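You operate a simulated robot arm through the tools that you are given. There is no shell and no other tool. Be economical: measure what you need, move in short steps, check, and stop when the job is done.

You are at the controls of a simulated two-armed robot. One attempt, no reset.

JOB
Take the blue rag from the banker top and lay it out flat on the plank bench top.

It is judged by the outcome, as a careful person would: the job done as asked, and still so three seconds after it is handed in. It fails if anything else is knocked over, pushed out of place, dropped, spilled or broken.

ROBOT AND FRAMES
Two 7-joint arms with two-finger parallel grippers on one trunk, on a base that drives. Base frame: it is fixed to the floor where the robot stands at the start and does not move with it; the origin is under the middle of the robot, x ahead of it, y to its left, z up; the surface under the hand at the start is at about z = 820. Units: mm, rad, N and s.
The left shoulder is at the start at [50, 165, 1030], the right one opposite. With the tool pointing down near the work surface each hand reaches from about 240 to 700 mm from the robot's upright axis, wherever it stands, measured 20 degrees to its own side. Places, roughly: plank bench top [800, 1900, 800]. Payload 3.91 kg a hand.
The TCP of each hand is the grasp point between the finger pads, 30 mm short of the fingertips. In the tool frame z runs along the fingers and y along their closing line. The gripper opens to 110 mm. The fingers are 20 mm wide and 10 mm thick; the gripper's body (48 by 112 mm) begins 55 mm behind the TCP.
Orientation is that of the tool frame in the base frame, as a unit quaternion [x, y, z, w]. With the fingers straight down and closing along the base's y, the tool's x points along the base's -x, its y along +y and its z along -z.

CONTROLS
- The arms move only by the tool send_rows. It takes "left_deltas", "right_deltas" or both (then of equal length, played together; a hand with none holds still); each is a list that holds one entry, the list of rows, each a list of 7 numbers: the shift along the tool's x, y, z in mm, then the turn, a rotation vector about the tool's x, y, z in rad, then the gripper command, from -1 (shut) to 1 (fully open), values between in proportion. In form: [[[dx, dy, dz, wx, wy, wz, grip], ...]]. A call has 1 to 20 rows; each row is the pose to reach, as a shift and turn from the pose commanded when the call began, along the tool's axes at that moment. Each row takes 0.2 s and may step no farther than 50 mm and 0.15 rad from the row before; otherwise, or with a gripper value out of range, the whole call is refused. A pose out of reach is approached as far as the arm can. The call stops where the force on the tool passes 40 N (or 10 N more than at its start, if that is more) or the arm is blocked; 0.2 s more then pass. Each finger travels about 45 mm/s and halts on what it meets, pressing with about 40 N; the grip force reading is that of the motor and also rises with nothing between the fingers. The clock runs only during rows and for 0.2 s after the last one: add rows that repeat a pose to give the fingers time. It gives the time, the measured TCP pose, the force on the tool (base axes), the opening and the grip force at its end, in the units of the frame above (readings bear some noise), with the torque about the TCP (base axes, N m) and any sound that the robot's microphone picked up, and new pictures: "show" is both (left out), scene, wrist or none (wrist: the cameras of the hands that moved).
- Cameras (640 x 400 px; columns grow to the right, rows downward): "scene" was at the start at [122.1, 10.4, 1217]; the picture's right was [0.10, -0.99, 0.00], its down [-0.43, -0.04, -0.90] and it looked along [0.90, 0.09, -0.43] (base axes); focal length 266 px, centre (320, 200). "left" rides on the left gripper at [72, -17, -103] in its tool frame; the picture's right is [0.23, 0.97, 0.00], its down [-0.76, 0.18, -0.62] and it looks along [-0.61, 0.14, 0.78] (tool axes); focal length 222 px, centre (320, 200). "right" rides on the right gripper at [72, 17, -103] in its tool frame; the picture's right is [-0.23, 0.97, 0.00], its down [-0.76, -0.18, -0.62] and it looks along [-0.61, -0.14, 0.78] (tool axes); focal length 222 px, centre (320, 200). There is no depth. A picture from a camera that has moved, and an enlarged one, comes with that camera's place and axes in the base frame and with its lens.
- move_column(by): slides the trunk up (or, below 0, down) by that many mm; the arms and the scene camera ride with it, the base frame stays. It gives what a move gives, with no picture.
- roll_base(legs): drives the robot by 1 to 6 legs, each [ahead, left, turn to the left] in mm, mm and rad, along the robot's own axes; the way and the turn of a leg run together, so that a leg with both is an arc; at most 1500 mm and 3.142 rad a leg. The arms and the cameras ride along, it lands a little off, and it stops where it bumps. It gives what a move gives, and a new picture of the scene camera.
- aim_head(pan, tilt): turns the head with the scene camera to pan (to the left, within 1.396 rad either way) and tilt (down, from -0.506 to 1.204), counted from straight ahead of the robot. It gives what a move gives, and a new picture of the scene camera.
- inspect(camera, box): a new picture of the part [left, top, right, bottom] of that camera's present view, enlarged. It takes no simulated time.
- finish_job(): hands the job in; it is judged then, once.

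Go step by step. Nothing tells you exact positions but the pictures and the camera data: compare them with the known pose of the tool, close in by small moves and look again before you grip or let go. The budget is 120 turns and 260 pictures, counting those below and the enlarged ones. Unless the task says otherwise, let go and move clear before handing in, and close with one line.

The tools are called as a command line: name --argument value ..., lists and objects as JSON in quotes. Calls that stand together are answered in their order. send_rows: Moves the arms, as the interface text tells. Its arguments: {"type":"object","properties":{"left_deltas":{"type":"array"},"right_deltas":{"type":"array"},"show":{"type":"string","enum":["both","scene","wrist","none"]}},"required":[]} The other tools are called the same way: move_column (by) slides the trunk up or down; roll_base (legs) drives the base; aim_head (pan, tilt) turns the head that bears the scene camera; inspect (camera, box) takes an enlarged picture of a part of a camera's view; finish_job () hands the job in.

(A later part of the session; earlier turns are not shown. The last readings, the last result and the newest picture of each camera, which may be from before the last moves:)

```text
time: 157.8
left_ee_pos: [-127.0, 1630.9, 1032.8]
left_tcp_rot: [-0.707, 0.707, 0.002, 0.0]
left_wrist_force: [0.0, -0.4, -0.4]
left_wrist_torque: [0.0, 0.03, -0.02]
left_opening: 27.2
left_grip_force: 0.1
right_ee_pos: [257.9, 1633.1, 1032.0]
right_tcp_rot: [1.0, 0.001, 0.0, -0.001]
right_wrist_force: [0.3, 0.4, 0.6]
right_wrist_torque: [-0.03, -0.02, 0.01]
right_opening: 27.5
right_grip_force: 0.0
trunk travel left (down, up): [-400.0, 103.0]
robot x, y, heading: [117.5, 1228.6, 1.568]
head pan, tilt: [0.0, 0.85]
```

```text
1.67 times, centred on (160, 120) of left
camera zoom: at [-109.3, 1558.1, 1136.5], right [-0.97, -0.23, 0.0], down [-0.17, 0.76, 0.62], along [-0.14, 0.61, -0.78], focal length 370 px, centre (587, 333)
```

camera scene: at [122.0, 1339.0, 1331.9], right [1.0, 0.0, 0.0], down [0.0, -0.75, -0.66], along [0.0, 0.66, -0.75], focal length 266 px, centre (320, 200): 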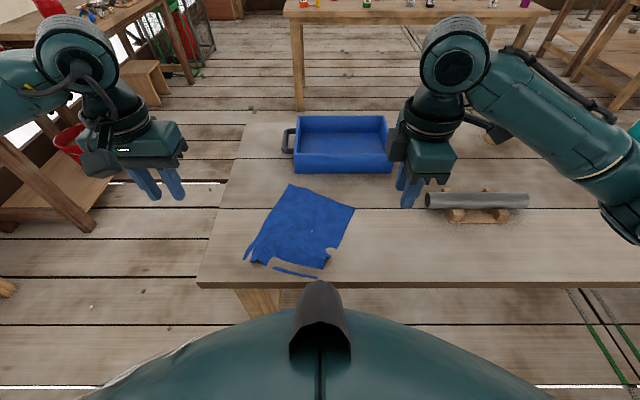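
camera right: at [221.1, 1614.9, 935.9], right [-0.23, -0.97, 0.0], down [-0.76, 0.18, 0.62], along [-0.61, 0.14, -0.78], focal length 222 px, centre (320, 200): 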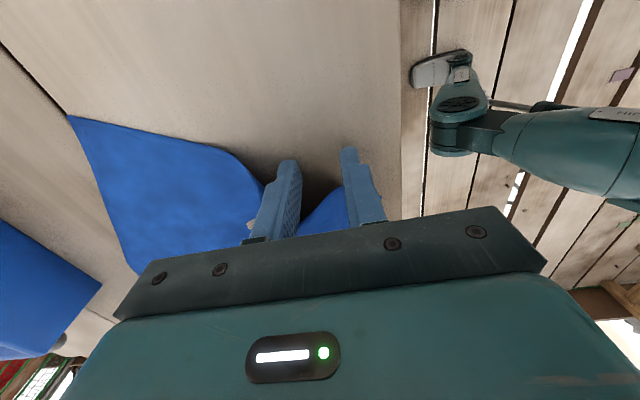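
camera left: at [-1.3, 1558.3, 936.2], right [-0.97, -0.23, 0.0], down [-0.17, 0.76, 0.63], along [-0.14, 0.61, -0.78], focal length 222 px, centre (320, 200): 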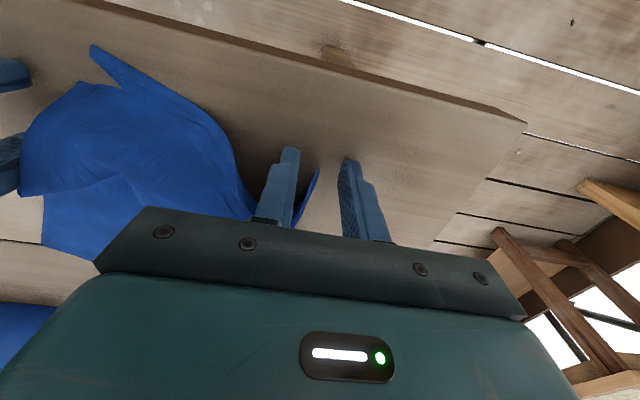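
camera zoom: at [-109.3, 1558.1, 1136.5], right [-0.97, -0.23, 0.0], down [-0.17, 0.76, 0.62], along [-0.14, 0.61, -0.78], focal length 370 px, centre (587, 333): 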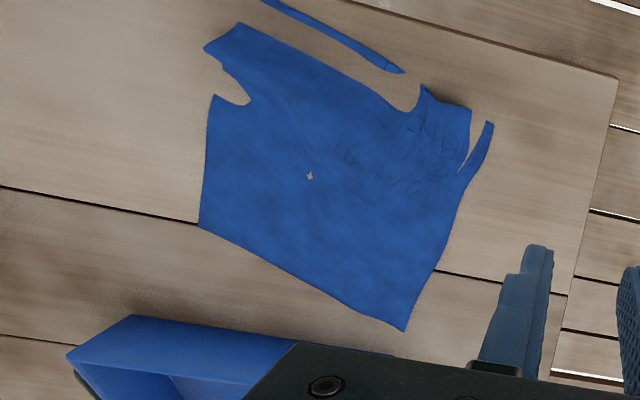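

send_rows --right_deltas '[[[-40, 5, 10, 0, 0, 0, -0.3], [-75, 10, 35, 0, 0, 0, -0.1], [-110, 15, 65, 0, 0, 0, -0.1], [-145, 20, 95, 0, 0, 0, -0.1], [-175, 20, 125, 0, 0, 0, -0.1], [-193, 20, 155, 0, 0, 0, -0.1], [-193, 20, 165, 0, 0, 0, -0.1]]]' --show "wrist"

inspect --camera "left" --box '[0, 0, 320, 240]'

```text
time: 159.3
left_ee_pos: [-126.4, 1630.2, 1033.8]
left_tcp_rot: [-0.707, 0.708, 0.001, -0.001]
left_wrist_force: [0.5, -0.2, -0.5]
left_wrist_torque: [-0.01, -0.02, -0.01]
left_opening: 27.8
left_grip_force: 0.1
right_ee_pos: [64.7, 1612.0, 867.7]
right_tcp_rot: [1.0, 0.001, -0.001, -0.001]
right_wrist_force: [0.6, -0.6, 0.4]
right_wrist_torque: [0.0, 0.01, 0.0]
right_opening: 49.7
right_grip_force: 0.0
trunk travel left (down, up): [-400.0, 103.0]
robot x, y, heading: [122.1, 1232.8, 1.568]
head pan, tilt: [0.0, 0.85]
camera right: at [138.3, 1594.2, 970.4], right [-0.23, -0.97, 0.0], down [-0.76, 0.18, 0.62], along [-0.61, 0.14, -0.78], focal length 222 px, centre (320, 200)
```

right: 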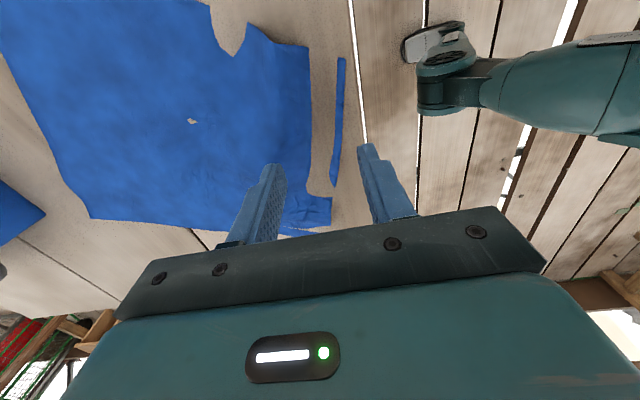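

```text
1.67 times, centred on (160, 120) of left
camera zoom: at [-109.2, 1558.1, 1136.5], right [-0.97, -0.23, 0.0], down [-0.17, 0.76, 0.62], along [-0.14, 0.61, -0.78], focal length 370 px, centre (587, 333)
```

zoom: 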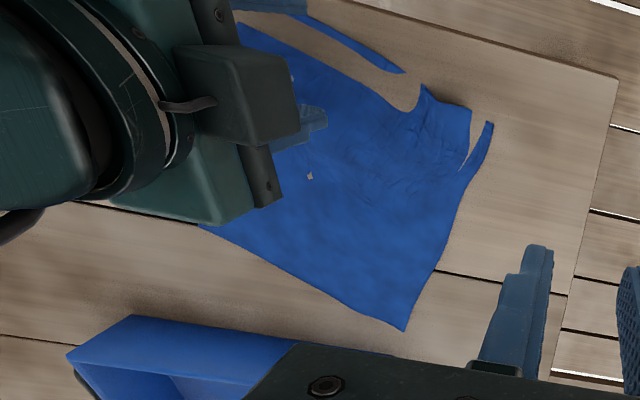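

Both the lip and the edge strip sit between the right fingers. I'll lower gently and close.

send_rows --right_deltas '[[[0, 0, 18, 0, 0, 0, -0.1], [0, 0, 30, 0, 0, 0, -0.1], [0, 0, 35, 0, 0, 0, -0.1], [0, 0, 35, 0, 0, 0, -0.4], [0, 0, 35, 0, 0, 0, -0.7], [0, 0, 35, 0, 0, 0, -1], [0, 0, 35, 0, 0, 0, -1], [0, 0, 35, 0, 0, 0, -1]]]' --show "wrist"

```text
time: 161.2
left_ee_pos: [-127.0, 1631.0, 1033.2]
left_tcp_rot: [-0.707, 0.708, 0.002, 0.0]
left_wrist_force: [-0.1, -0.2, 0.4]
left_wrist_torque: [0.01, 0.02, 0.0]
left_opening: 27.6
left_grip_force: 0.1
right_ee_pos: [64.7, 1612.4, 833.3]
right_tcp_rot: [1.0, 0.0, 0.0, -0.001]
right_wrist_force: [-0.1, 0.1, -0.2]
right_wrist_torque: [0.0, 0.01, 0.03]
right_opening: 0.2
right_grip_force: 37.8
trunk travel left (down, up): [-400.0, 103.0]
robot x, y, heading: [122.6, 1227.3, 1.569]
head pan, tilt: [0.0, 0.85]
camera right: at [138.7, 1594.5, 935.7], right [-0.23, -0.97, 0.0], down [-0.76, 0.18, 0.62], along [-0.61, 0.14, -0.78], focal length 222 px, centre (320, 200)
```

right: 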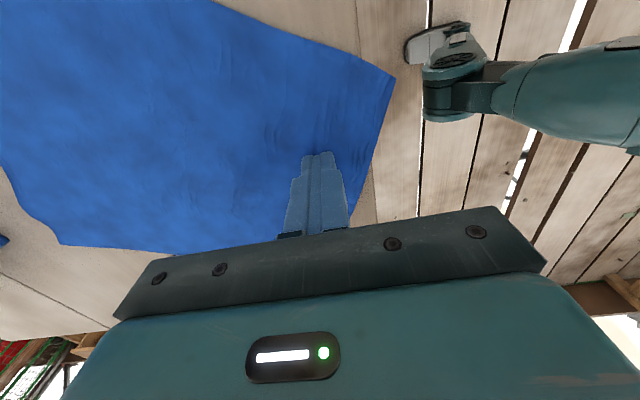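

Touching it popped the near edge free, and the cloth looks flat and whole now. I'll open slightly, lift straight off and check.

send_rows --right_deltas '[[[0, 0, -15, 0, 0, 0, -1], [0, 0, -50, 0, 0, 0, -1], [20, 0, -90, 0, 0, 0, -1], [55, 0, -120, 0, 0, 0, -1], [95, 0, -150, 0, 0, 0, -1], [135, 0, -175, 0, 0, 0, -1], [175, 0, -200, 0, 0, 0, -1], [210, 0, -210, 0, 0, 0, -1], [210, 0, -210, 0, 0, 0, -1], [210, 0, -210, 0, 0, 0, -1]]]' --show "scene"

inspect --camera "scene" --box '[225, 170, 375, 290]'

inspect --camera "left" --box '[0, 0, 320, 240]'

```text
time: 163.3
left_ee_pos: [-126.8, 1631.6, 1032.3]
left_tcp_rot: [-0.707, 0.708, 0.002, -0.001]
left_wrist_force: [0.5, -0.5, -0.1]
left_wrist_torque: [0.05, -0.02, 0.02]
left_opening: 27.5
left_grip_force: 0.1
right_ee_pos: [276.1, 1612.5, 1042.7]
right_tcp_rot: [1.0, 0.0, -0.001, 0.0]
right_wrist_force: [0.5, -0.4, -0.1]
right_wrist_torque: [-0.04, 0.02, -0.01]
right_opening: 0.0
right_grip_force: 37.4
trunk travel left (down, up): [-400.0, 103.0]
robot x, y, heading: [119.4, 1229.2, 1.567]
head pan, tilt: [0.0, 0.85]
camera scene: at [122.1, 1338.9, 1331.9], right [1.0, 0.0, 0.0], down [0.0, -0.75, -0.66], along [0.0, 0.66, -0.75], focal length 266 px, centre (320, 200)
```

scene: 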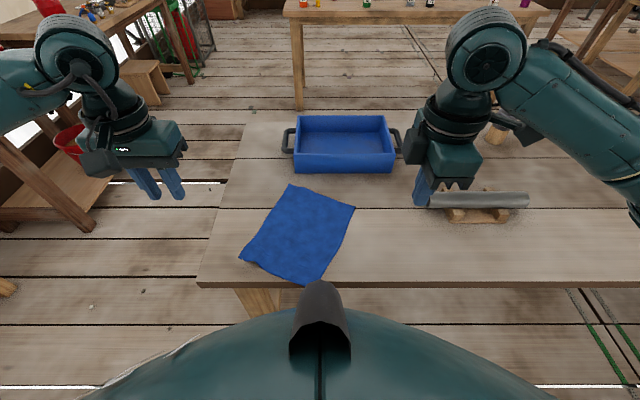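

```text
3.33 times, centred on (300, 230) of scene
camera zoom: at [122.1, 1338.9, 1331.9], right [1.0, 0.0, 0.0], down [0.0, -0.75, -0.66], along [0.0, 0.66, -0.75], focal length 888 px, centre (387, 100)
```

zoom: 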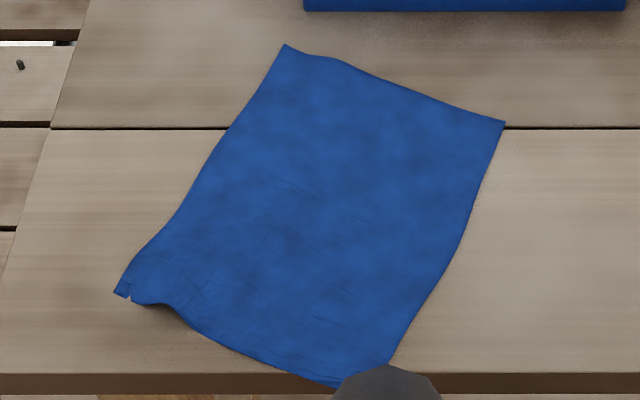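

```text
1.67 times, centred on (160, 120) of left
camera zoom: at [-109.2, 1558.0, 1136.6], right [-0.97, -0.23, 0.0], down [-0.17, 0.76, 0.62], along [-0.14, 0.61, -0.78], focal length 370 px, centre (587, 333)
```

zoom: 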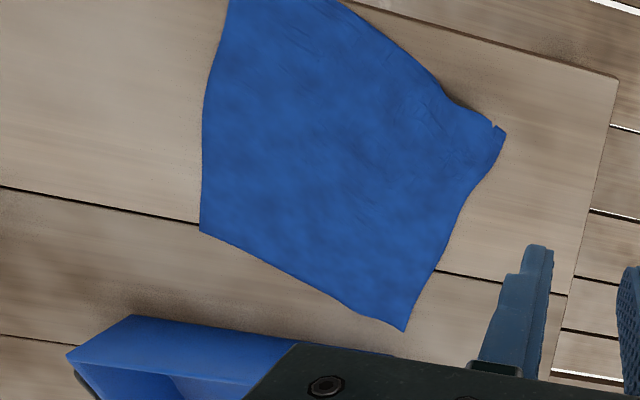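

The cloth is flat and whole. The near-right corner may overhang the bench's front edge slightly, so I'll back up a little to see it.

roll_base --legs '[[-150, 0, 0]]'

inspect --camera "scene" --box '[225, 120, 375, 240]'

```text
time: 164.7
left_ee_pos: [-126.8, 1480.9, 1032.5]
left_tcp_rot: [-0.707, 0.707, 0.002, -0.001]
left_wrist_force: [0.8, 0.7, -1.0]
left_wrist_torque: [-0.02, 0.0, 0.03]
left_opening: 27.8
left_grip_force: 0.0
right_ee_pos: [274.6, 1463.2, 1042.7]
right_tcp_rot: [1.0, -0.001, -0.001, -0.002]
right_wrist_force: [-0.2, -0.2, 0.0]
right_wrist_torque: [0.04, -0.02, -0.02]
right_opening: 0.2
right_grip_force: 37.8
trunk travel left (down, up): [-400.0, 103.0]
robot x, y, heading: [120.8, 1084.2, 1.574]
head pan, tilt: [0.0, 0.85]
camera scene: at [121.8, 1189.2, 1332.0], right [1.0, 0.0, 0.0], down [0.0, -0.75, -0.66], along [0.0, 0.66, -0.75], focal length 266 px, centre (320, 200)
```

scene: 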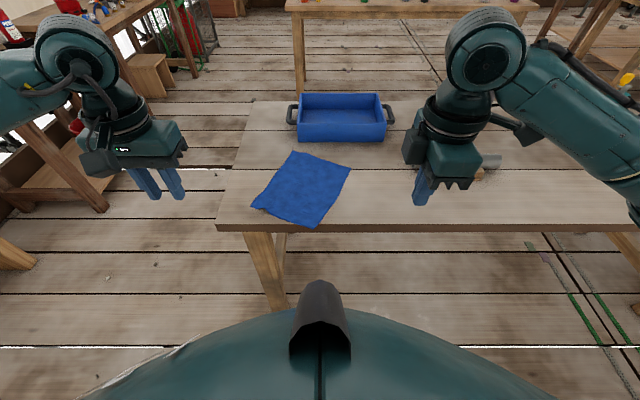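

```text
3.33 times, centred on (300, 180) of scene
camera zoom: at [121.8, 1189.2, 1332.0], right [1.0, 0.0, 0.0], down [0.0, -0.75, -0.66], along [0.0, 0.66, -0.75], focal length 888 px, centre (387, 267)
```

zoom: 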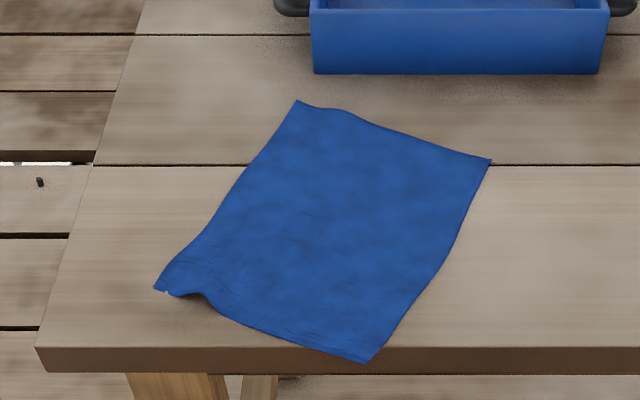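

One corner overhangs the front edge by about 15–20 mm. It can be pinched there with horizontal fingers and drawn fully onto the top. I'll back up a bit more and turn the right hand to point forward with a vertical closing line.

roll_base --legs '[[-75, 0, 0]]'

send_rows --right_deltas '[[[0, 0, 0, 0.15, 0, 0, -0.8], [0, 0, 0, 0.3, 0, 0, -0.4], [0, 0, 0, 0.45, 0, 0, -0.2], [0, 0, 0, 0.6, 0, 0, -0.2], [0, 0, 0, 0.75, 0, 0, -0.2], [0, 0, 0, 0.9, 0, 0, -0.2], [0, 0, 0, 1.05, 0, 0, -0.2], [0, 0, 0, 1.2, 0, 0, -0.2], [0, 0, 0, 1.35, 0, 0, -0.2], [0, 0, 0, 1.45, 0, 0, -0.2]]]' --show "both"

```text
time: 165.8
left_ee_pos: [-124.7, 1407.3, 1033.2]
left_tcp_rot: [-0.706, 0.708, 0.003, 0.0]
left_wrist_force: [0.4, -0.2, -0.4]
left_wrist_torque: [-0.01, -0.01, -0.03]
left_opening: 27.8
left_grip_force: 0.2
right_ee_pos: [276.6, 1388.2, 1042.4]
right_tcp_rot: [1.0, -0.001, 0.0, -0.001]
right_wrist_force: [0.9, -0.2, -0.4]
right_wrist_torque: [0.0, -0.01, -0.02]
right_opening: 0.0
right_grip_force: 37.9
trunk travel left (down, up): [-400.0, 103.0]
robot x, y, heading: [119.5, 1006.1, 1.565]
head pan, tilt: [0.0, 0.85]
camera scene: at [121.8, 1114.4, 1332.0], right [1.0, 0.0, 0.0], down [0.0, -0.75, -0.66], along [0.0, 0.66, -0.75], focal length 266 px, centre (320, 200)
```

scene: 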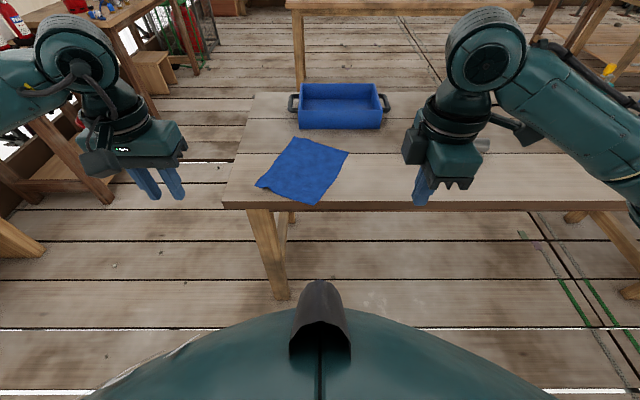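

```text
time: 168.0
left_ee_pos: [-126.6, 1408.3, 1032.1]
left_tcp_rot: [-0.707, 0.707, 0.002, 0.0]
left_wrist_force: [0.5, 0.1, 0.4]
left_wrist_torque: [0.01, -0.02, 0.0]
left_opening: 27.4
left_grip_force: 0.2
right_ee_pos: [264.3, 1410.8, 1027.7]
right_tcp_rot: [0.748, 0.0, 0.0, -0.664]
right_wrist_force: [-0.2, 0.3, 0.1]
right_wrist_torque: [0.04, -0.01, 0.01]
right_opening: 43.9
right_grip_force: 0.0
right hand out of reach, approached as far as the arm can: row 5, 6, 7, 8, 9, 10
trunk travel left (down, up): [-400.0, 103.0]
robot x, y, heading: [120.4, 1010.3, 1.572]
head pan, tilt: [0.0, 0.85]
camera scene: at [121.9, 1115.2, 1331.9], right [1.0, 0.0, 0.0], down [0.0, -0.75, -0.66], along [0.0, 0.66, -0.75], focal length 266 px, centre (320, 200)
camera right: at [337.0, 1305.4, 1021.9], right [-0.23, -0.11, -0.97], down [-0.76, -0.6, 0.25], along [-0.61, 0.79, 0.05], focal length 222 px, centre (320, 200)
```

scene: 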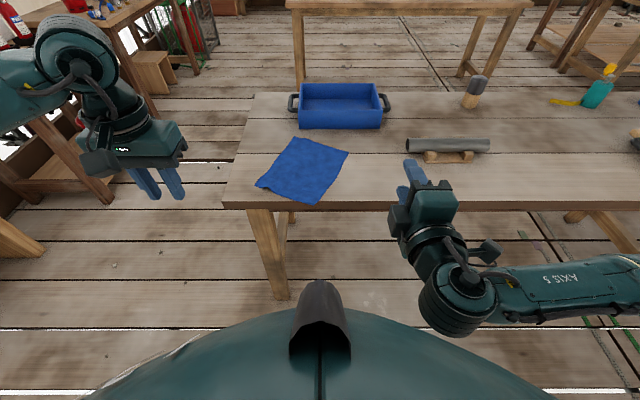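
right: 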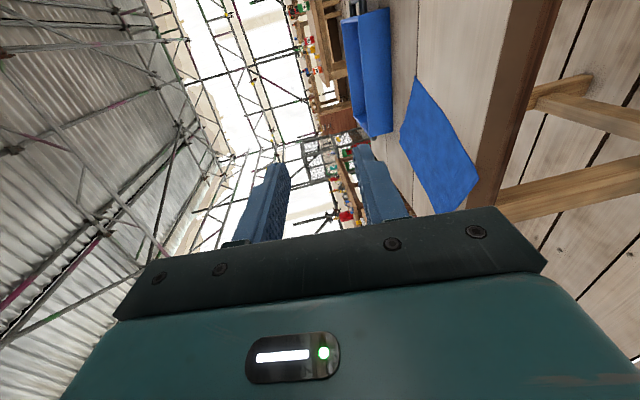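

The turn worked. I'll lower the trunk so that hand comes level with the bench top, then zoom in on the corner.

move_column --by -215

inspect --camera "scene" --box '[220, 60, 420, 210]'

inspect --camera "right" --box '[320, 40, 560, 240]'

```text
time: 170.2
left_ee_pos: [-126.6, 1408.3, 818.5]
left_tcp_rot: [-0.707, 0.708, 0.002, -0.001]
left_wrist_force: [-0.3, -0.1, 0.9]
left_wrist_torque: [0.0, 0.02, -0.02]
left_opening: 27.6
left_grip_force: 0.0
right_ee_pos: [262.8, 1409.8, 812.5]
right_tcp_rot: [0.748, 0.0, 0.0, -0.664]
right_wrist_force: [1.3, -0.5, -0.9]
right_wrist_torque: [0.0, 0.0, -0.01]
right_opening: 44.0
right_grip_force: 0.2
trunk travel left (down, up): [-185.0, 318.0]
robot x, y, heading: [118.0, 1008.9, 1.57]
head pan, tilt: [0.0, 0.85]
```

```text
2.67 times, centred on (320, 135) of scene
camera zoom: at [121.8, 1115.3, 1116.9], right [1.0, 0.0, 0.0], down [0.0, -0.75, -0.66], along [0.0, 0.66, -0.75], focal length 710 px, centre (320, 373)
```

zoom: 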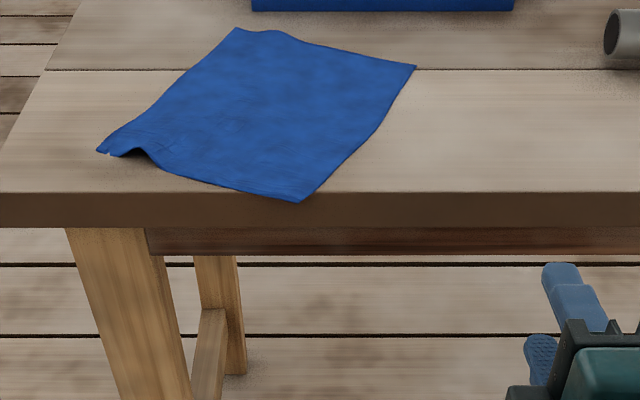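

```text
2.00 times, centred on (440, 140) of right
camera zoom: at [336.9, 1305.6, 807.2], right [-0.23, -0.12, -0.97], down [-0.76, -0.6, 0.25], along [-0.61, 0.79, 0.05], focal length 444 px, centre (80, 320)
```

zoom: 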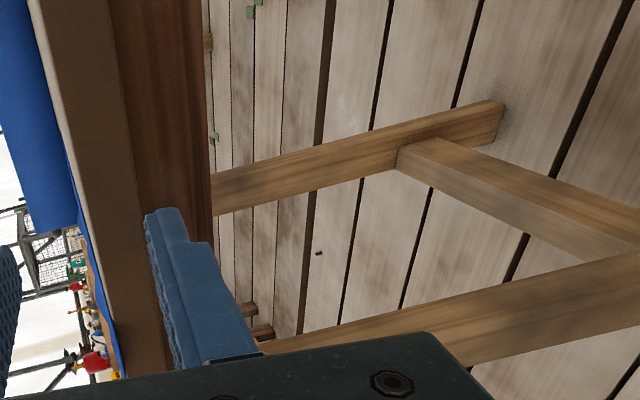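

The overhang is about 13 mm at (107, 1564). I'll bring the right fingers level in front of it.

send_rows --right_deltas '[[[-40, 0, 0, 0, 0, 0, -0.2], [-80, -2, 10, 0, 0, 0, -0.2], [-120, -4, 30, 0, 0, 0, -0.2], [-150, -6, 60, 0, 0, 0, -0.2], [-156, -7, 90, 0, 0, 0, -0.2], [-156, -7, 105, 0, 0, 0, -0.2], [-156, -7, 105, 0, 0, 0, -0.2]]]' --show "wrist"

inspect --camera "scene" --box '[250, 90, 390, 190]'

```text
time: 171.8
left_ee_pos: [-126.5, 1407.3, 817.1]
left_tcp_rot: [-0.706, 0.708, 0.001, 0.0]
left_wrist_force: [-0.3, -0.8, 0.8]
left_wrist_torque: [0.0, 0.03, -0.01]
left_opening: 27.6
left_grip_force: 0.0
right_ee_pos: [106.8, 1515.9, 807.8]
right_tcp_rot: [0.748, -0.001, 0.0, -0.664]
right_wrist_force: [-0.1, -0.5, -0.5]
right_wrist_torque: [-0.02, 0.03, -0.02]
right_opening: 43.9
right_grip_force: 0.0
trunk travel left (down, up): [-185.0, 318.0]
robot x, y, heading: [117.0, 1006.0, 1.562]
head pan, tilt: [0.0, 0.85]
camera right: at [181.3, 1410.4, 802.1], right [-0.23, -0.12, -0.97], down [-0.76, -0.6, 0.25], along [-0.61, 0.79, 0.05], focal length 222 px, centre (320, 200)
```

right: 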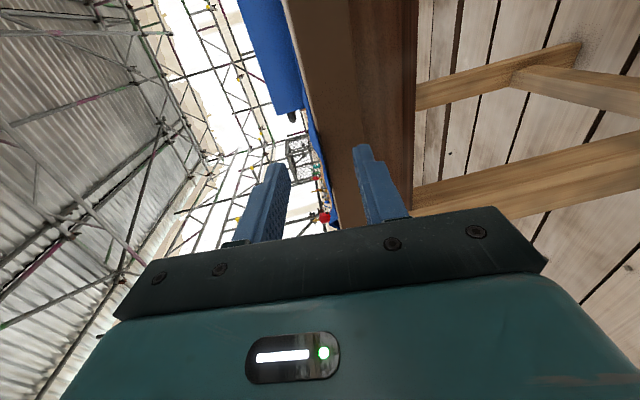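

```text
4.00 times, centred on (320, 140) of scene
camera zoom: at [121.8, 1115.3, 1116.9], right [1.0, 0.0, 0.0], down [0.0, -0.75, -0.66], along [0.0, 0.66, -0.75], focal length 1065 px, centre (320, 440)
```

zoom: 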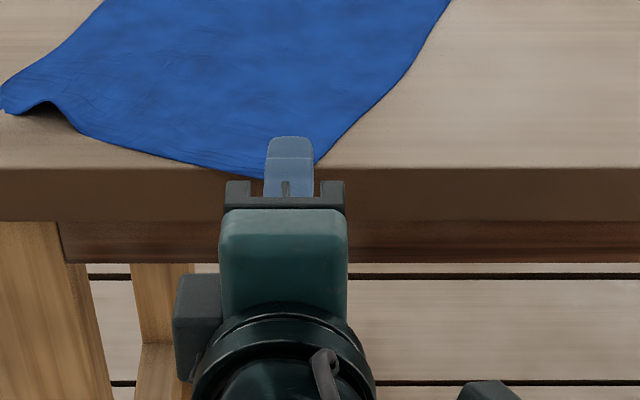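

Aligned with the corner between the fingers. I'll advance 27 mm slowly and close.

send_rows --right_deltas '[[[0, 3, 10, 0, 0, 0, -0.2], [0, 3, 20, 0, 0, 0, -0.2], [0, 3, 27, 0, 0, 0, -0.2], [0, 3, 27, 0, 0, 0, -0.5], [0, 3, 27, 0, 0, 0, -0.8], [0, 3, 27, 0, 0, 0, -1], [0, 3, 27, 0, 0, 0, -1], [0, 3, 27, 0, 0, 0, -1], [0, 3, 27, 0, 0, 0, -1]]]' --show "wrist"

inspect --camera "scene" --box '[250, 90, 390, 190]'

```text
time: 173.8
left_ee_pos: [-126.7, 1406.5, 818.7]
left_tcp_rot: [-0.706, 0.708, 0.003, 0.0]
left_wrist_force: [0.5, 0.1, 0.0]
left_wrist_torque: [-0.01, 0.01, 0.0]
left_opening: 27.7
left_grip_force: 0.2
right_ee_pos: [108.7, 1540.7, 802.8]
right_tcp_rot: [0.746, -0.002, 0.0, -0.666]
right_wrist_force: [0.7, 4.3, 19.2]
right_wrist_torque: [0.91, 0.11, -0.01]
right_opening: 2.4
right_grip_force: 39.6
trunk travel left (down, up): [-185.0, 318.0]
robot x, y, heading: [119.5, 1007.9, 1.57]
head pan, tilt: [0.0, 0.85]
camera right: at [181.4, 1436.2, 798.1], right [-0.23, -0.11, -0.97], down [-0.76, -0.6, 0.25], along [-0.61, 0.79, 0.06], focal length 222 px, centre (320, 200)
```

right: 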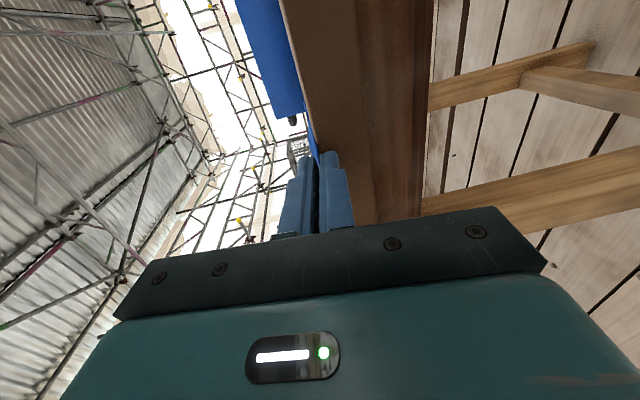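

```text
4.00 times, centred on (320, 140) of scene
camera zoom: at [121.9, 1114.2, 1117.2], right [1.0, 0.0, 0.0], down [0.0, -0.75, -0.66], along [0.0, 0.66, -0.75], focal length 1065 px, centre (320, 440)
```

zoom: 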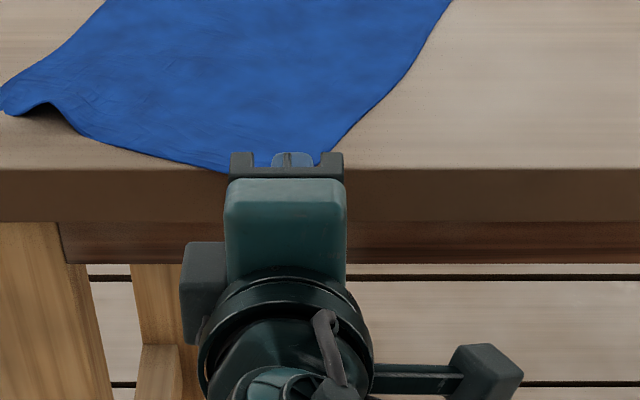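

Corner gripped (2.4 mm). I'll lift it, carry it 30 mm forward over the bench, and set it down.

send_rows --right_deltas '[[[0, -10, 0, 0, 0, 0, -1], [0, -25, 0, 0, 0, 0, -1], [0, -35, 5, 0, 0, 0, -1], [0, -35, 15, 0, 0, 0, -1], [0, -35, 25, 0, 0, 0, -1], [0, -33, 35, 0, 0, 0, -1], [0, -26, 38, 0, 0, 0, -1], [0, -20, 38, 0, 0, 0, -1]]]' --show "wrist"

inspect --camera "scene" --box '[230, 60, 390, 190]'

```text
time: 175.7
left_ee_pos: [-127.3, 1407.1, 818.2]
left_tcp_rot: [-0.707, 0.707, 0.001, 0.0]
left_wrist_force: [0.5, -0.5, -0.9]
left_wrist_torque: [0.01, -0.01, 0.01]
left_opening: 27.6
left_grip_force: 0.1
right_ee_pos: [109.1, 1582.3, 817.0]
right_tcp_rot: [0.747, -0.002, -0.001, -0.665]
right_wrist_force: [-0.2, 1.2, 3.1]
right_wrist_torque: [0.07, 0.05, -0.02]
right_opening: 1.7
right_grip_force: 40.4
trunk travel left (down, up): [-185.0, 318.0]
robot x, y, heading: [122.6, 1009.7, 1.568]
head pan, tilt: [0.0, 0.85]
camera right: at [181.5, 1477.8, 811.9], right [-0.23, -0.11, -0.97], down [-0.76, -0.6, 0.25], along [-0.61, 0.79, 0.05], focal length 222 px, centre (320, 200)
```

right: 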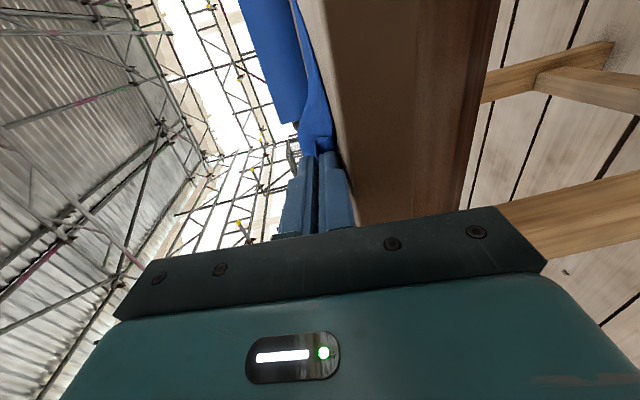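

```text
3.08 times, centred on (310, 125) of scene
camera zoom: at [121.8, 1115.2, 1117.0], right [1.0, 0.0, 0.0], down [0.0, -0.75, -0.66], along [0.0, 0.66, -0.75], focal length 819 px, centre (351, 431)
```

zoom: 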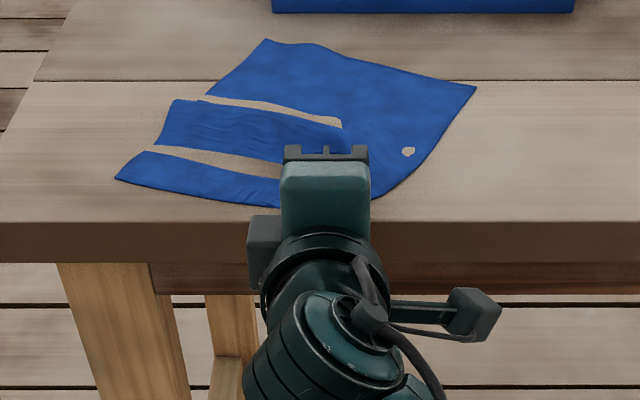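

The corner is now on the bench, with some waves. I'll open and withdraw straight back, then look.

send_rows --right_deltas '[[[0, 0, 0, 0, 0, 0, -0.85], [0, 0, 0, 0, 0, 0, -0.7], [0, 0, 0, 0, 0, 0, -0.6], [0, -1, -12, 0, 0, 0, -0.6], [0, -1, -28, 0, 0, 0, -0.6], [0, -1, -48, 0, 0, 0, -0.6], [0, -1, -80, 0, 0, 0, -0.6], [0, -1, -110, 0, 0, 0, -0.6], [40, -1, -120, 0, 0, 0, -0.6], [85, -1, -120, 0, 0, 0, -0.6], [130, -1, -120, 0, 0, 0, -0.6], [130, -1, -120, 0, 0, 0, -0.6], [130, -1, -120, 0, 0, 0, -0.6]]]' --show "none"

inspect --camera "scene" --box '[230, 60, 390, 190]'

```text
time: 178.4
left_ee_pos: [-127.3, 1407.3, 818.7]
left_tcp_rot: [-0.707, 0.708, 0.002, -0.001]
left_wrist_force: [-0.5, 0.7, 0.0]
left_wrist_torque: [-0.03, 0.01, 0.01]
left_opening: 27.5
left_grip_force: 0.1
right_ee_pos: [238.0, 1464.6, 832.6]
right_tcp_rot: [0.748, -0.001, 0.0, -0.664]
right_wrist_force: [0.0, 0.2, 0.7]
right_wrist_torque: [0.0, -0.01, -0.05]
right_opening: 22.0
right_grip_force: 0.0
trunk travel left (down, up): [-185.0, 318.0]
robot x, y, heading: [118.0, 1004.3, 1.569]
head pan, tilt: [0.0, 0.85]
```

```text
3.08 times, centred on (310, 125) of scene
camera zoom: at [121.8, 1115.3, 1116.8], right [1.0, 0.0, 0.0], down [0.0, -0.75, -0.66], along [0.0, 0.66, -0.75], focal length 819 px, centre (351, 431)
```

zoom: 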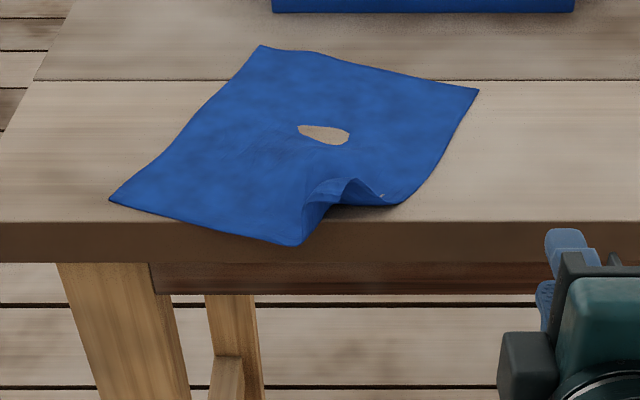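

Pulling forward from the near side sprang back and left a hump. Cloth moves better when pulled, so I'll take its far-right edge with the wide straddle pinch and draw the rag away from the front edge. First I'll raise the trunk and turn the right hand back to vertical.

move_column --by 215

send_rows --right_deltas '[[[0, 0, 0, -0.15, 0, 0, 0], [0, 0, 0, -0.3, 0, 0, 0.3], [0, 0, 0, -0.45, 0, 0, 0.6], [0, 0, 0, -0.6, 0, 0, 1], [0, 0, 0, -0.75, 0, 0, 1], [0, 0, 0, -0.9, 0, 0, 1], [0, 0, 0, -1.05, 0, 0, 1], [0, 0, 0, -1.2, 0, 0, 1], [0, 0, 0, -1.35, 0, 0, 1], [0, 0, 0, -1.451, 0, 0, 1]]]' --show "none"

roll_base --legs '[[190, 0, 0]]'

```text
time: 180.7
left_ee_pos: [-126.4, 1407.4, 1032.4]
left_tcp_rot: [-0.706, 0.708, 0.002, -0.001]
left_wrist_force: [0.0, 0.0, -0.9]
left_wrist_torque: [-0.01, 0.01, 0.0]
left_opening: 27.3
left_grip_force: 0.0
right_ee_pos: [238.2, 1464.2, 1046.2]
right_tcp_rot: [0.748, 0.0, 0.001, -0.664]
right_wrist_force: [-0.5, -0.3, 1.1]
right_wrist_torque: [-0.01, 0.01, 0.04]
right_opening: 21.7
right_grip_force: 0.2
trunk travel left (down, up): [-400.0, 103.0]
robot x, y, heading: [121.3, 1007.2, 1.573]
head pan, tilt: [0.0, 0.85]
```

```text
time: 182.9
left_ee_pos: [-126.4, 1408.1, 1033.1]
left_tcp_rot: [-0.707, 0.708, 0.002, -0.001]
left_wrist_force: [0.0, 0.4, 0.0]
left_wrist_torque: [0.0, -0.02, -0.04]
left_opening: 27.4
left_grip_force: 0.0
right_ee_pos: [238.5, 1464.6, 1046.2]
right_tcp_rot: [1.0, 0.0, 0.001, 0.001]
right_wrist_force: [1.1, 0.5, 0.5]
right_wrist_torque: [-0.01, -0.04, -0.01]
right_opening: 109.8
right_grip_force: 0.0
trunk travel left (down, up): [-400.0, 103.0]
robot x, y, heading: [118.3, 1005.8, 1.569]
head pan, tilt: [0.0, 0.85]
```

```text
time: 184.5
left_ee_pos: [-124.7, 1597.4, 1032.9]
left_tcp_rot: [-0.706, 0.708, 0.002, -0.002]
left_wrist_force: [0.1, -0.5, 0.5]
left_wrist_torque: [-0.02, 0.0, -0.01]
left_opening: 27.4
left_grip_force: 0.0
right_ee_pos: [238.6, 1652.4, 1046.0]
right_tcp_rot: [1.0, -0.002, 0.0, -0.001]
right_wrist_force: [0.6, 0.5, 0.2]
right_wrist_torque: [-0.02, -0.01, -0.01]
right_opening: 110.0
right_grip_force: 0.0
trunk travel left (down, up): [-400.0, 103.0]
robot x, y, heading: [121.9, 1197.3, 1.564]
head pan, tilt: [0.0, 0.85]
camera scene: at [122.7, 1304.6, 1331.8], right [1.0, 0.0, 0.0], down [0.0, -0.75, -0.66], along [0.0, 0.66, -0.75], focal length 266 px, centre (320, 200)
```

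scene: 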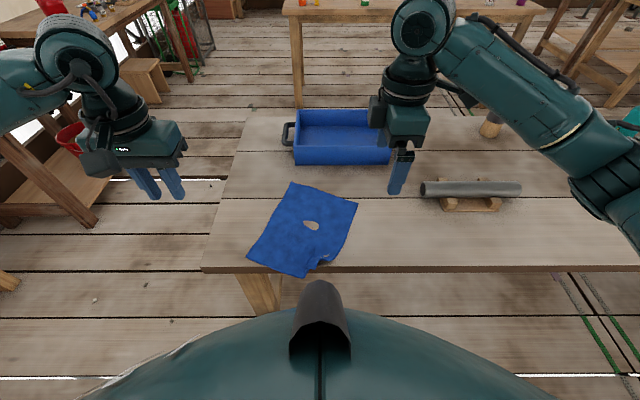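

I'll place the right hand over the far edge near x≈150, fully open.

send_rows --right_deltas '[[[-20, -20, 20, 0, 0, 0, 1], [-45, -45, 40, 0, 0, 0, 1], [-70, -70, 65, 0, 0, 0, 1], [-88, -90, 95, 0, 0, 0, 1], [-88, -90, 130, 0, 0, 0, 1], [-88, -90, 160, 0, 0, 0, 1], [-88, -90, 170, 0, 0, 0, 1]]]' --show "wrist"

```text
time: 186.1
left_ee_pos: [-124.3, 1597.8, 1032.7]
left_tcp_rot: [-0.706, 0.709, 0.002, -0.001]
left_wrist_force: [-0.4, 0.2, 0.6]
left_wrist_torque: [0.0, 0.02, 0.0]
left_opening: 27.4
left_grip_force: 0.0
right_ee_pos: [150.3, 1740.1, 877.2]
right_tcp_rot: [1.0, -0.002, 0.0, -0.001]
right_wrist_force: [0.0, 0.9, -0.2]
right_wrist_torque: [0.02, 0.0, 0.0]
right_opening: 110.2
right_grip_force: 0.0
trunk travel left (down, up): [-400.0, 103.0]
robot x, y, heading: [121.9, 1194.5, 1.565]
head pan, tilt: [0.0, 0.85]
camera right: at [223.9, 1723.2, 980.0], right [-0.23, -0.97, 0.0], down [-0.76, 0.18, 0.62], along [-0.61, 0.14, -0.78], focal length 222 px, centre (320, 200)
```

right: 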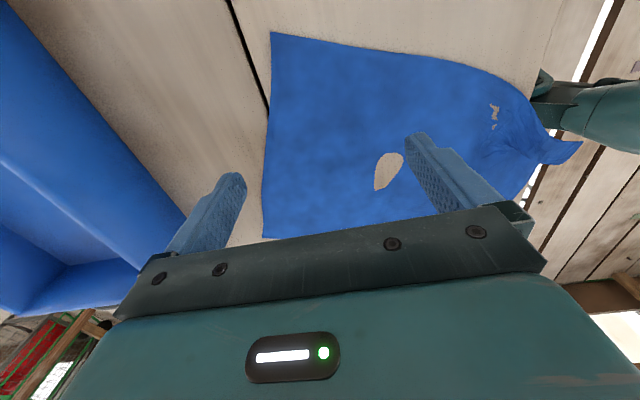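

The edge (y≈1788) is just inside the outer finger. I'll lower to contact.

send_rows --right_deltas '[[[0, 0, 20, 0, 0, 0, 1], [0, 0, 36, 0, 0, 0, 1], [0, 0, 43, 0, 0, 0, 1], [0, 0, 46, 0, 0, 0, 1], [0, 0, 48, 0, 0, 0, 1], [0, 0, 49, 0, 0, 0, 1]]]' --show "none"

```text
time: 187.5
left_ee_pos: [-124.7, 1595.9, 1033.7]
left_tcp_rot: [-0.706, 0.708, 0.003, 0.0]
left_wrist_force: [-0.1, 0.8, 0.3]
left_wrist_torque: [0.02, -0.01, 0.02]
left_opening: 27.6
left_grip_force: 0.1
right_ee_pos: [149.8, 1741.0, 832.3]
right_tcp_rot: [1.0, -0.001, -0.002, -0.003]
right_wrist_force: [1.0, -0.6, 31.0]
right_wrist_torque: [-1.99, -0.22, 0.08]
right_opening: 109.8
right_grip_force: 0.0
trunk travel left (down, up): [-400.0, 103.0]
robot x, y, heading: [119.3, 1194.4, 1.568]
head pan, tilt: [0.0, 0.85]
```

All the load is on the inner finger. I'll tilt slightly so the outer finger touches too, and then close.

send_rows --right_deltas '[[[0, 0, -1.5, -0.015, 0, 0, 1], [0, 0, -1.5, -0.025, 0, 0, 1], [0, 0, -1.5, -0.025, 0, 0, 1]]]' --show "none"

```text
time: 188.3
left_ee_pos: [-125.5, 1594.9, 1034.1]
left_tcp_rot: [-0.706, 0.708, 0.002, 0.0]
left_wrist_force: [0.0, 0.1, 0.1]
left_wrist_torque: [0.02, -0.02, -0.02]
left_opening: 27.6
left_grip_force: 0.0
right_ee_pos: [151.1, 1741.8, 832.1]
right_tcp_rot: [1.0, -0.001, -0.001, 0.009]
right_wrist_force: [-4.5, -0.8, 21.2]
right_wrist_torque: [1.29, 0.05, 0.27]
right_opening: 109.5
right_grip_force: 0.1
trunk travel left (down, up): [-400.0, 103.0]
robot x, y, heading: [118.5, 1194.3, 1.57]
head pan, tilt: [0.0, 0.85]
```

send_rows --right_deltas '[[[0, 0, 0.5, 0.012, 0, 0, 1], [0, 0, 0.5, 0.012, 0, 0, 0.7], [0, 0, 0.5, 0.012, 0, 0, 0.4], [0, 0, 0.5, 0.012, 0, 0, 0.1], [0, 0, 0.5, 0.012, 0, 0, -0.2], [0, 0, 0.5, 0.012, 0, 0, -0.5], [0, 0, 0.5, 0.012, 0, 0, -0.8], [0, 0, 0.5, 0.012, 0, 0, -1], [0, 0, 0.5, 0.012, 0, 0, -1], [0, 0, 0.5, 0.012, 0, 0, -1], [0, 0, 0.5, 0.012, 0, 0, -1], [0, 0, 0.5, 0.012, 0, 0, -1]]]' --show "wrist"

```text
time: 190.9
left_ee_pos: [-125.5, 1594.7, 1034.1]
left_tcp_rot: [-0.706, 0.708, 0.002, 0.0]
left_wrist_force: [0.1, 0.2, 0.8]
left_wrist_torque: [0.02, 0.03, 0.03]
left_opening: 27.5
left_grip_force: 0.0
right_ee_pos: [151.8, 1742.8, 831.7]
right_tcp_rot: [1.0, -0.001, 0.001, 0.003]
right_wrist_force: [2.0, -0.9, 26.7]
right_wrist_torque: [-0.24, -0.16, 0.0]
right_opening: 2.5
right_grip_force: 39.9
trunk travel left (down, up): [-400.0, 103.0]
robot x, y, heading: [121.0, 1197.1, 1.567]
head pan, tilt: [0.0, 0.85]
camera right: at [225.9, 1725.5, 934.4], right [-0.23, -0.97, 0.01], down [-0.76, 0.18, 0.62], along [-0.61, 0.14, -0.78], focal length 222 px, centre (320, 200)
```

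right: 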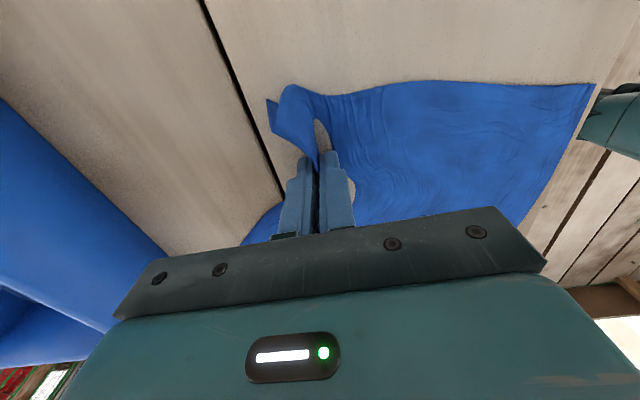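

Fold gripped (2.5 mm). I'll lift it a little and draw it 60 mm away from the front edge.

send_rows --right_deltas '[[[0, 0, -10, 0, 0, 0, -1], [0, 0, -25, 0, 0, 0, -1], [0, -8, -30, 0, 0, 0, -1], [0, -18, -30, 0, 0, 0, -1], [0, -28, -30, 0, 0, 0, -1], [0, -38, -30, 0, 0, 0, -1], [0, -48, -30, 0, 0, 0, -1], [0, -58, -30, 0, 0, 0, -1], [0, -58, -30, 0, 0, 0, -1]]]' --show "scene"

inspect --camera "scene" --box '[220, 150, 400, 290]'

```text
time: 192.9
left_ee_pos: [-125.5, 1596.9, 1033.2]
left_tcp_rot: [-0.705, 0.709, 0.003, -0.001]
left_wrist_force: [-0.2, -0.1, -0.5]
left_wrist_torque: [0.02, 0.0, 0.05]
left_opening: 27.5
left_grip_force: 0.0
right_ee_pos: [151.9, 1800.8, 857.6]
right_tcp_rot: [1.0, -0.001, 0.0, 0.006]
right_wrist_force: [0.2, 0.5, 0.1]
right_wrist_torque: [-0.01, 0.04, 0.0]
right_opening: 3.1
right_grip_force: 40.2
trunk travel left (down, up): [-400.0, 103.0]
robot x, y, heading: [120.9, 1196.6, 1.566]
head pan, tilt: [0.0, 0.85]
camera scene: at [122.9, 1303.8, 1331.9], right [1.0, 0.0, 0.0], down [0.0, -0.75, -0.66], along [0.0, 0.66, -0.75], focal length 266 px, centre (320, 200)
```

scene: 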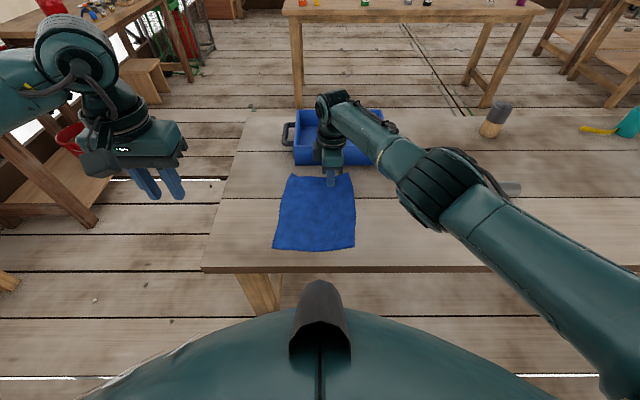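

```text
2.86 times, centred on (310, 220) of scene
camera zoom: at [122.9, 1303.8, 1331.9], right [1.0, 0.0, 0.0], down [0.0, -0.75, -0.66], along [0.0, 0.66, -0.75], focal length 761 px, centre (349, 143)
```

zoom: 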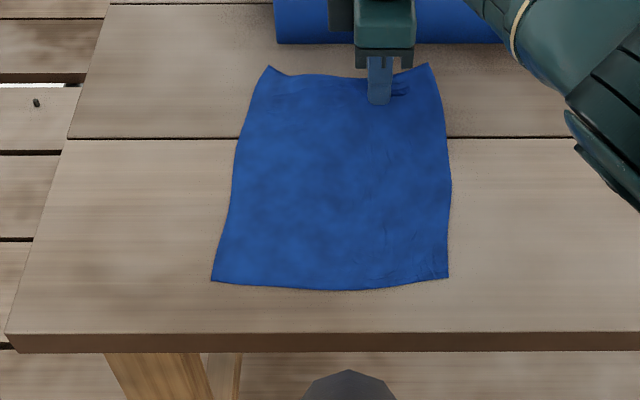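

Excellent: the rag is square and flat with good margins all round. I'll lower the pinch to just above the top, open gently and lift off.

send_rows --right_deltas '[[[0, 0, 10, 0, 0, 0, -1], [0, 0, 19, 0, 0, 0, -1], [0, 0, 19, 0, 0, 0, -0.9], [0, 0, 19, 0, 0, 0, -0.8], [0, 0, 18, 0, 0, 0, -0.7], [0, 0, 17, 0, 0, 0, -0.6], [0, 0, 10, 0, 0, 0, -0.5], [0, 0, -10, 0, 0, 0, -0.5], [0, 0, -50, 0, 0, 0, -0.5], [0, 0, -95, 0, 0, 0, -0.5], [0, 20, -140, 0, 0, 0, -0.5], [30, 50, -170, 0, 0, 0, -0.5], [60, 80, -190, 0, 0, 0, -0.5], [90, 110, -200, 0, 0, 0, -0.5], [120, 140, -200, 0, 0, 0, -0.5]]]' --show "none"

roll_base --legs '[[-120, 0, 0]]'

inspect --camera "scene" --box '[220, 110, 400, 250]'

```text
refused: row 12 steps farther than a row can; nothing moved
```

```text
time: 194.1
left_ee_pos: [-126.0, 1476.6, 1033.4]
left_tcp_rot: [-0.707, 0.708, 0.002, -0.001]
left_wrist_force: [0.1, -0.8, -0.2]
left_wrist_torque: [0.05, -0.03, 0.02]
left_opening: 27.2
left_grip_force: 0.1
right_ee_pos: [149.7, 1681.8, 859.9]
right_tcp_rot: [1.0, 0.0, 0.0, 0.006]
right_wrist_force: [-0.5, -0.1, -0.4]
right_wrist_torque: [0.04, -0.03, -0.03]
right_opening: 2.7
right_grip_force: 39.6
trunk travel left (down, up): [-400.0, 103.0]
robot x, y, heading: [123.3, 1074.8, 1.568]
head pan, tilt: [0.0, 0.85]
camera scene: at [122.1, 1184.3, 1332.0], right [1.0, 0.0, 0.0], down [0.0, -0.75, -0.66], along [0.0, 0.66, -0.75], focal length 266 px, centre (320, 200)
```

scene: 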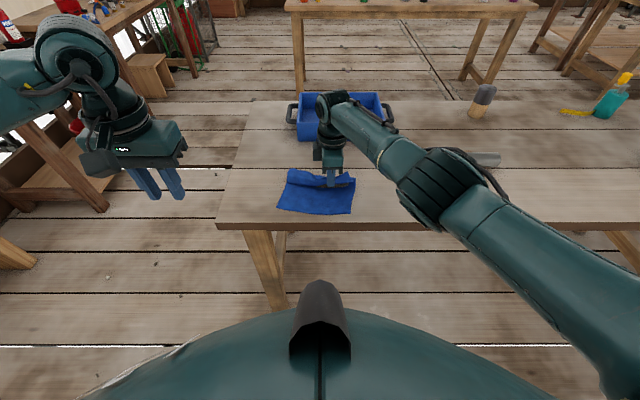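

```text
2.86 times, centred on (310, 180) of scene
camera zoom: at [122.1, 1184.3, 1332.0], right [1.0, 0.0, 0.0], down [0.0, -0.75, -0.66], along [0.0, 0.66, -0.75], focal length 761 px, centre (349, 257)
```

zoom: 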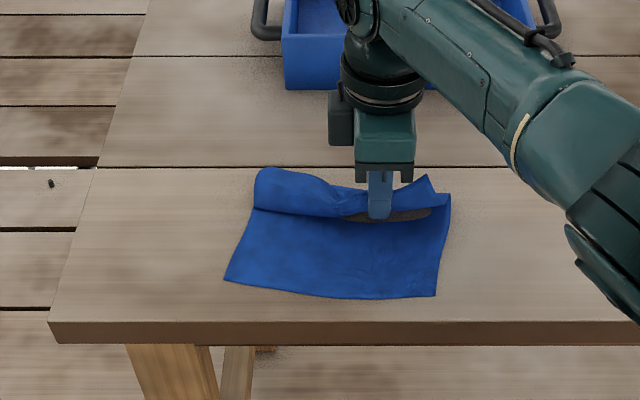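

That row list was refused, and the base move I had batched with it pulled the cloth back on itself. The fold is still gripped, so I'll drive forward again to draw it out flat.

roll_base --legs '[[125, 0, 0]]'

inspect --camera "scene" --box '[220, 150, 400, 290]'

```text
time: 195.4
left_ee_pos: [-126.3, 1601.8, 1032.1]
left_tcp_rot: [-0.706, 0.708, 0.001, -0.001]
left_wrist_force: [-0.1, -0.1, -0.4]
left_wrist_torque: [-0.03, -0.02, 0.01]
left_opening: 27.7
left_grip_force: 0.0
right_ee_pos: [150.3, 1808.0, 857.8]
right_tcp_rot: [1.0, -0.001, 0.0, 0.006]
right_wrist_force: [-0.2, -0.4, -0.3]
right_wrist_torque: [-0.03, 0.03, 0.0]
right_opening: 2.7
right_grip_force: 39.3
trunk travel left (down, up): [-400.0, 103.0]
robot x, y, heading: [117.7, 1200.3, 1.571]
head pan, tilt: [0.0, 0.85]
camera scene: at [122.4, 1310.6, 1331.8], right [1.0, 0.0, 0.0], down [0.0, -0.75, -0.66], along [0.0, 0.66, -0.75], focal length 266 px, centre (320, 200)
```

scene: 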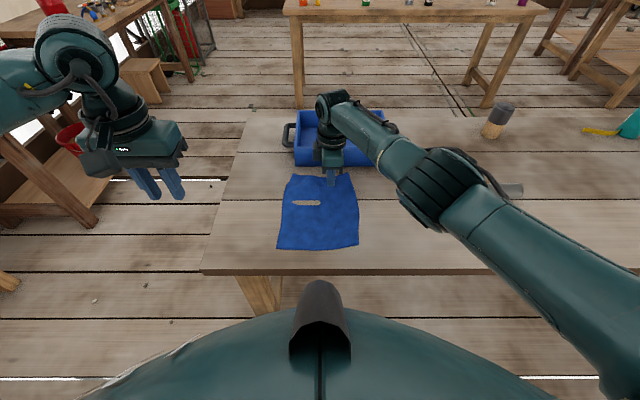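

```text
2.86 times, centred on (310, 220) of scene
camera zoom: at [122.4, 1310.6, 1331.8], right [1.0, 0.0, 0.0], down [0.0, -0.75, -0.66], along [0.0, 0.66, -0.75], focal length 761 px, centre (349, 143)
```

zoom: 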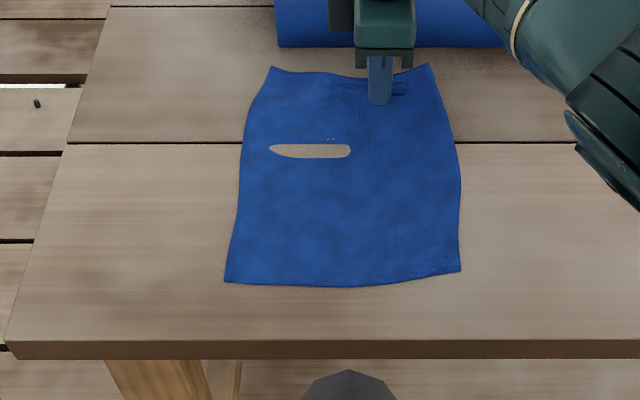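

It's drawn out again, with one small dip. I'll pull 12 mm more to tauten and check.

send_rows --right_deltas '[[[0, -4, -8, 0, 0, 0, -1], [0, -8, -12, 0, 0, 0, -1], [0, -12, -12, 0, 0, 0, -1], [0, -14, -5, 0, 0, 0, -1], [0, -14, 5, 0, 0, 0, -1]]]' --show "none"

inspect --camera "scene" --box '[220, 150, 400, 290]'

```text
time: 196.6
left_ee_pos: [-126.4, 1601.9, 1033.3]
left_tcp_rot: [-0.706, 0.708, 0.002, 0.0]
left_wrist_force: [0.5, 0.0, -0.1]
left_wrist_torque: [-0.03, 0.02, 0.0]
left_opening: 27.4
left_grip_force: 0.1
right_ee_pos: [153.8, 1812.7, 856.9]
right_tcp_rot: [1.0, -0.002, 0.0, 0.005]
right_wrist_force: [0.3, -0.9, -0.2]
right_wrist_torque: [0.01, -0.01, -0.03]
right_opening: 2.7
right_grip_force: 40.2
right hand out of reach, approached as far as the arm can: row 3, 4, 5
trunk travel left (down, up): [-400.0, 103.0]
robot x, y, heading: [121.5, 1199.1, 1.57]
head pan, tilt: [0.0, 0.85]
```

```text
2.86 times, centred on (310, 220) of scene
camera zoom: at [122.4, 1309.7, 1331.9], right [1.0, 0.0, 0.0], down [0.0, -0.75, -0.66], along [0.0, 0.66, -0.75], focal length 761 px, centre (349, 143)
```

zoom: 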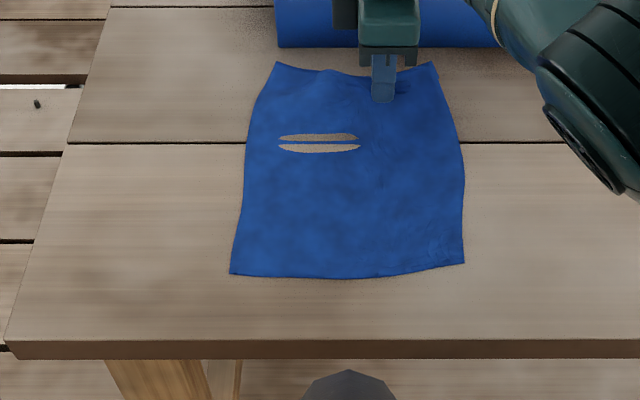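

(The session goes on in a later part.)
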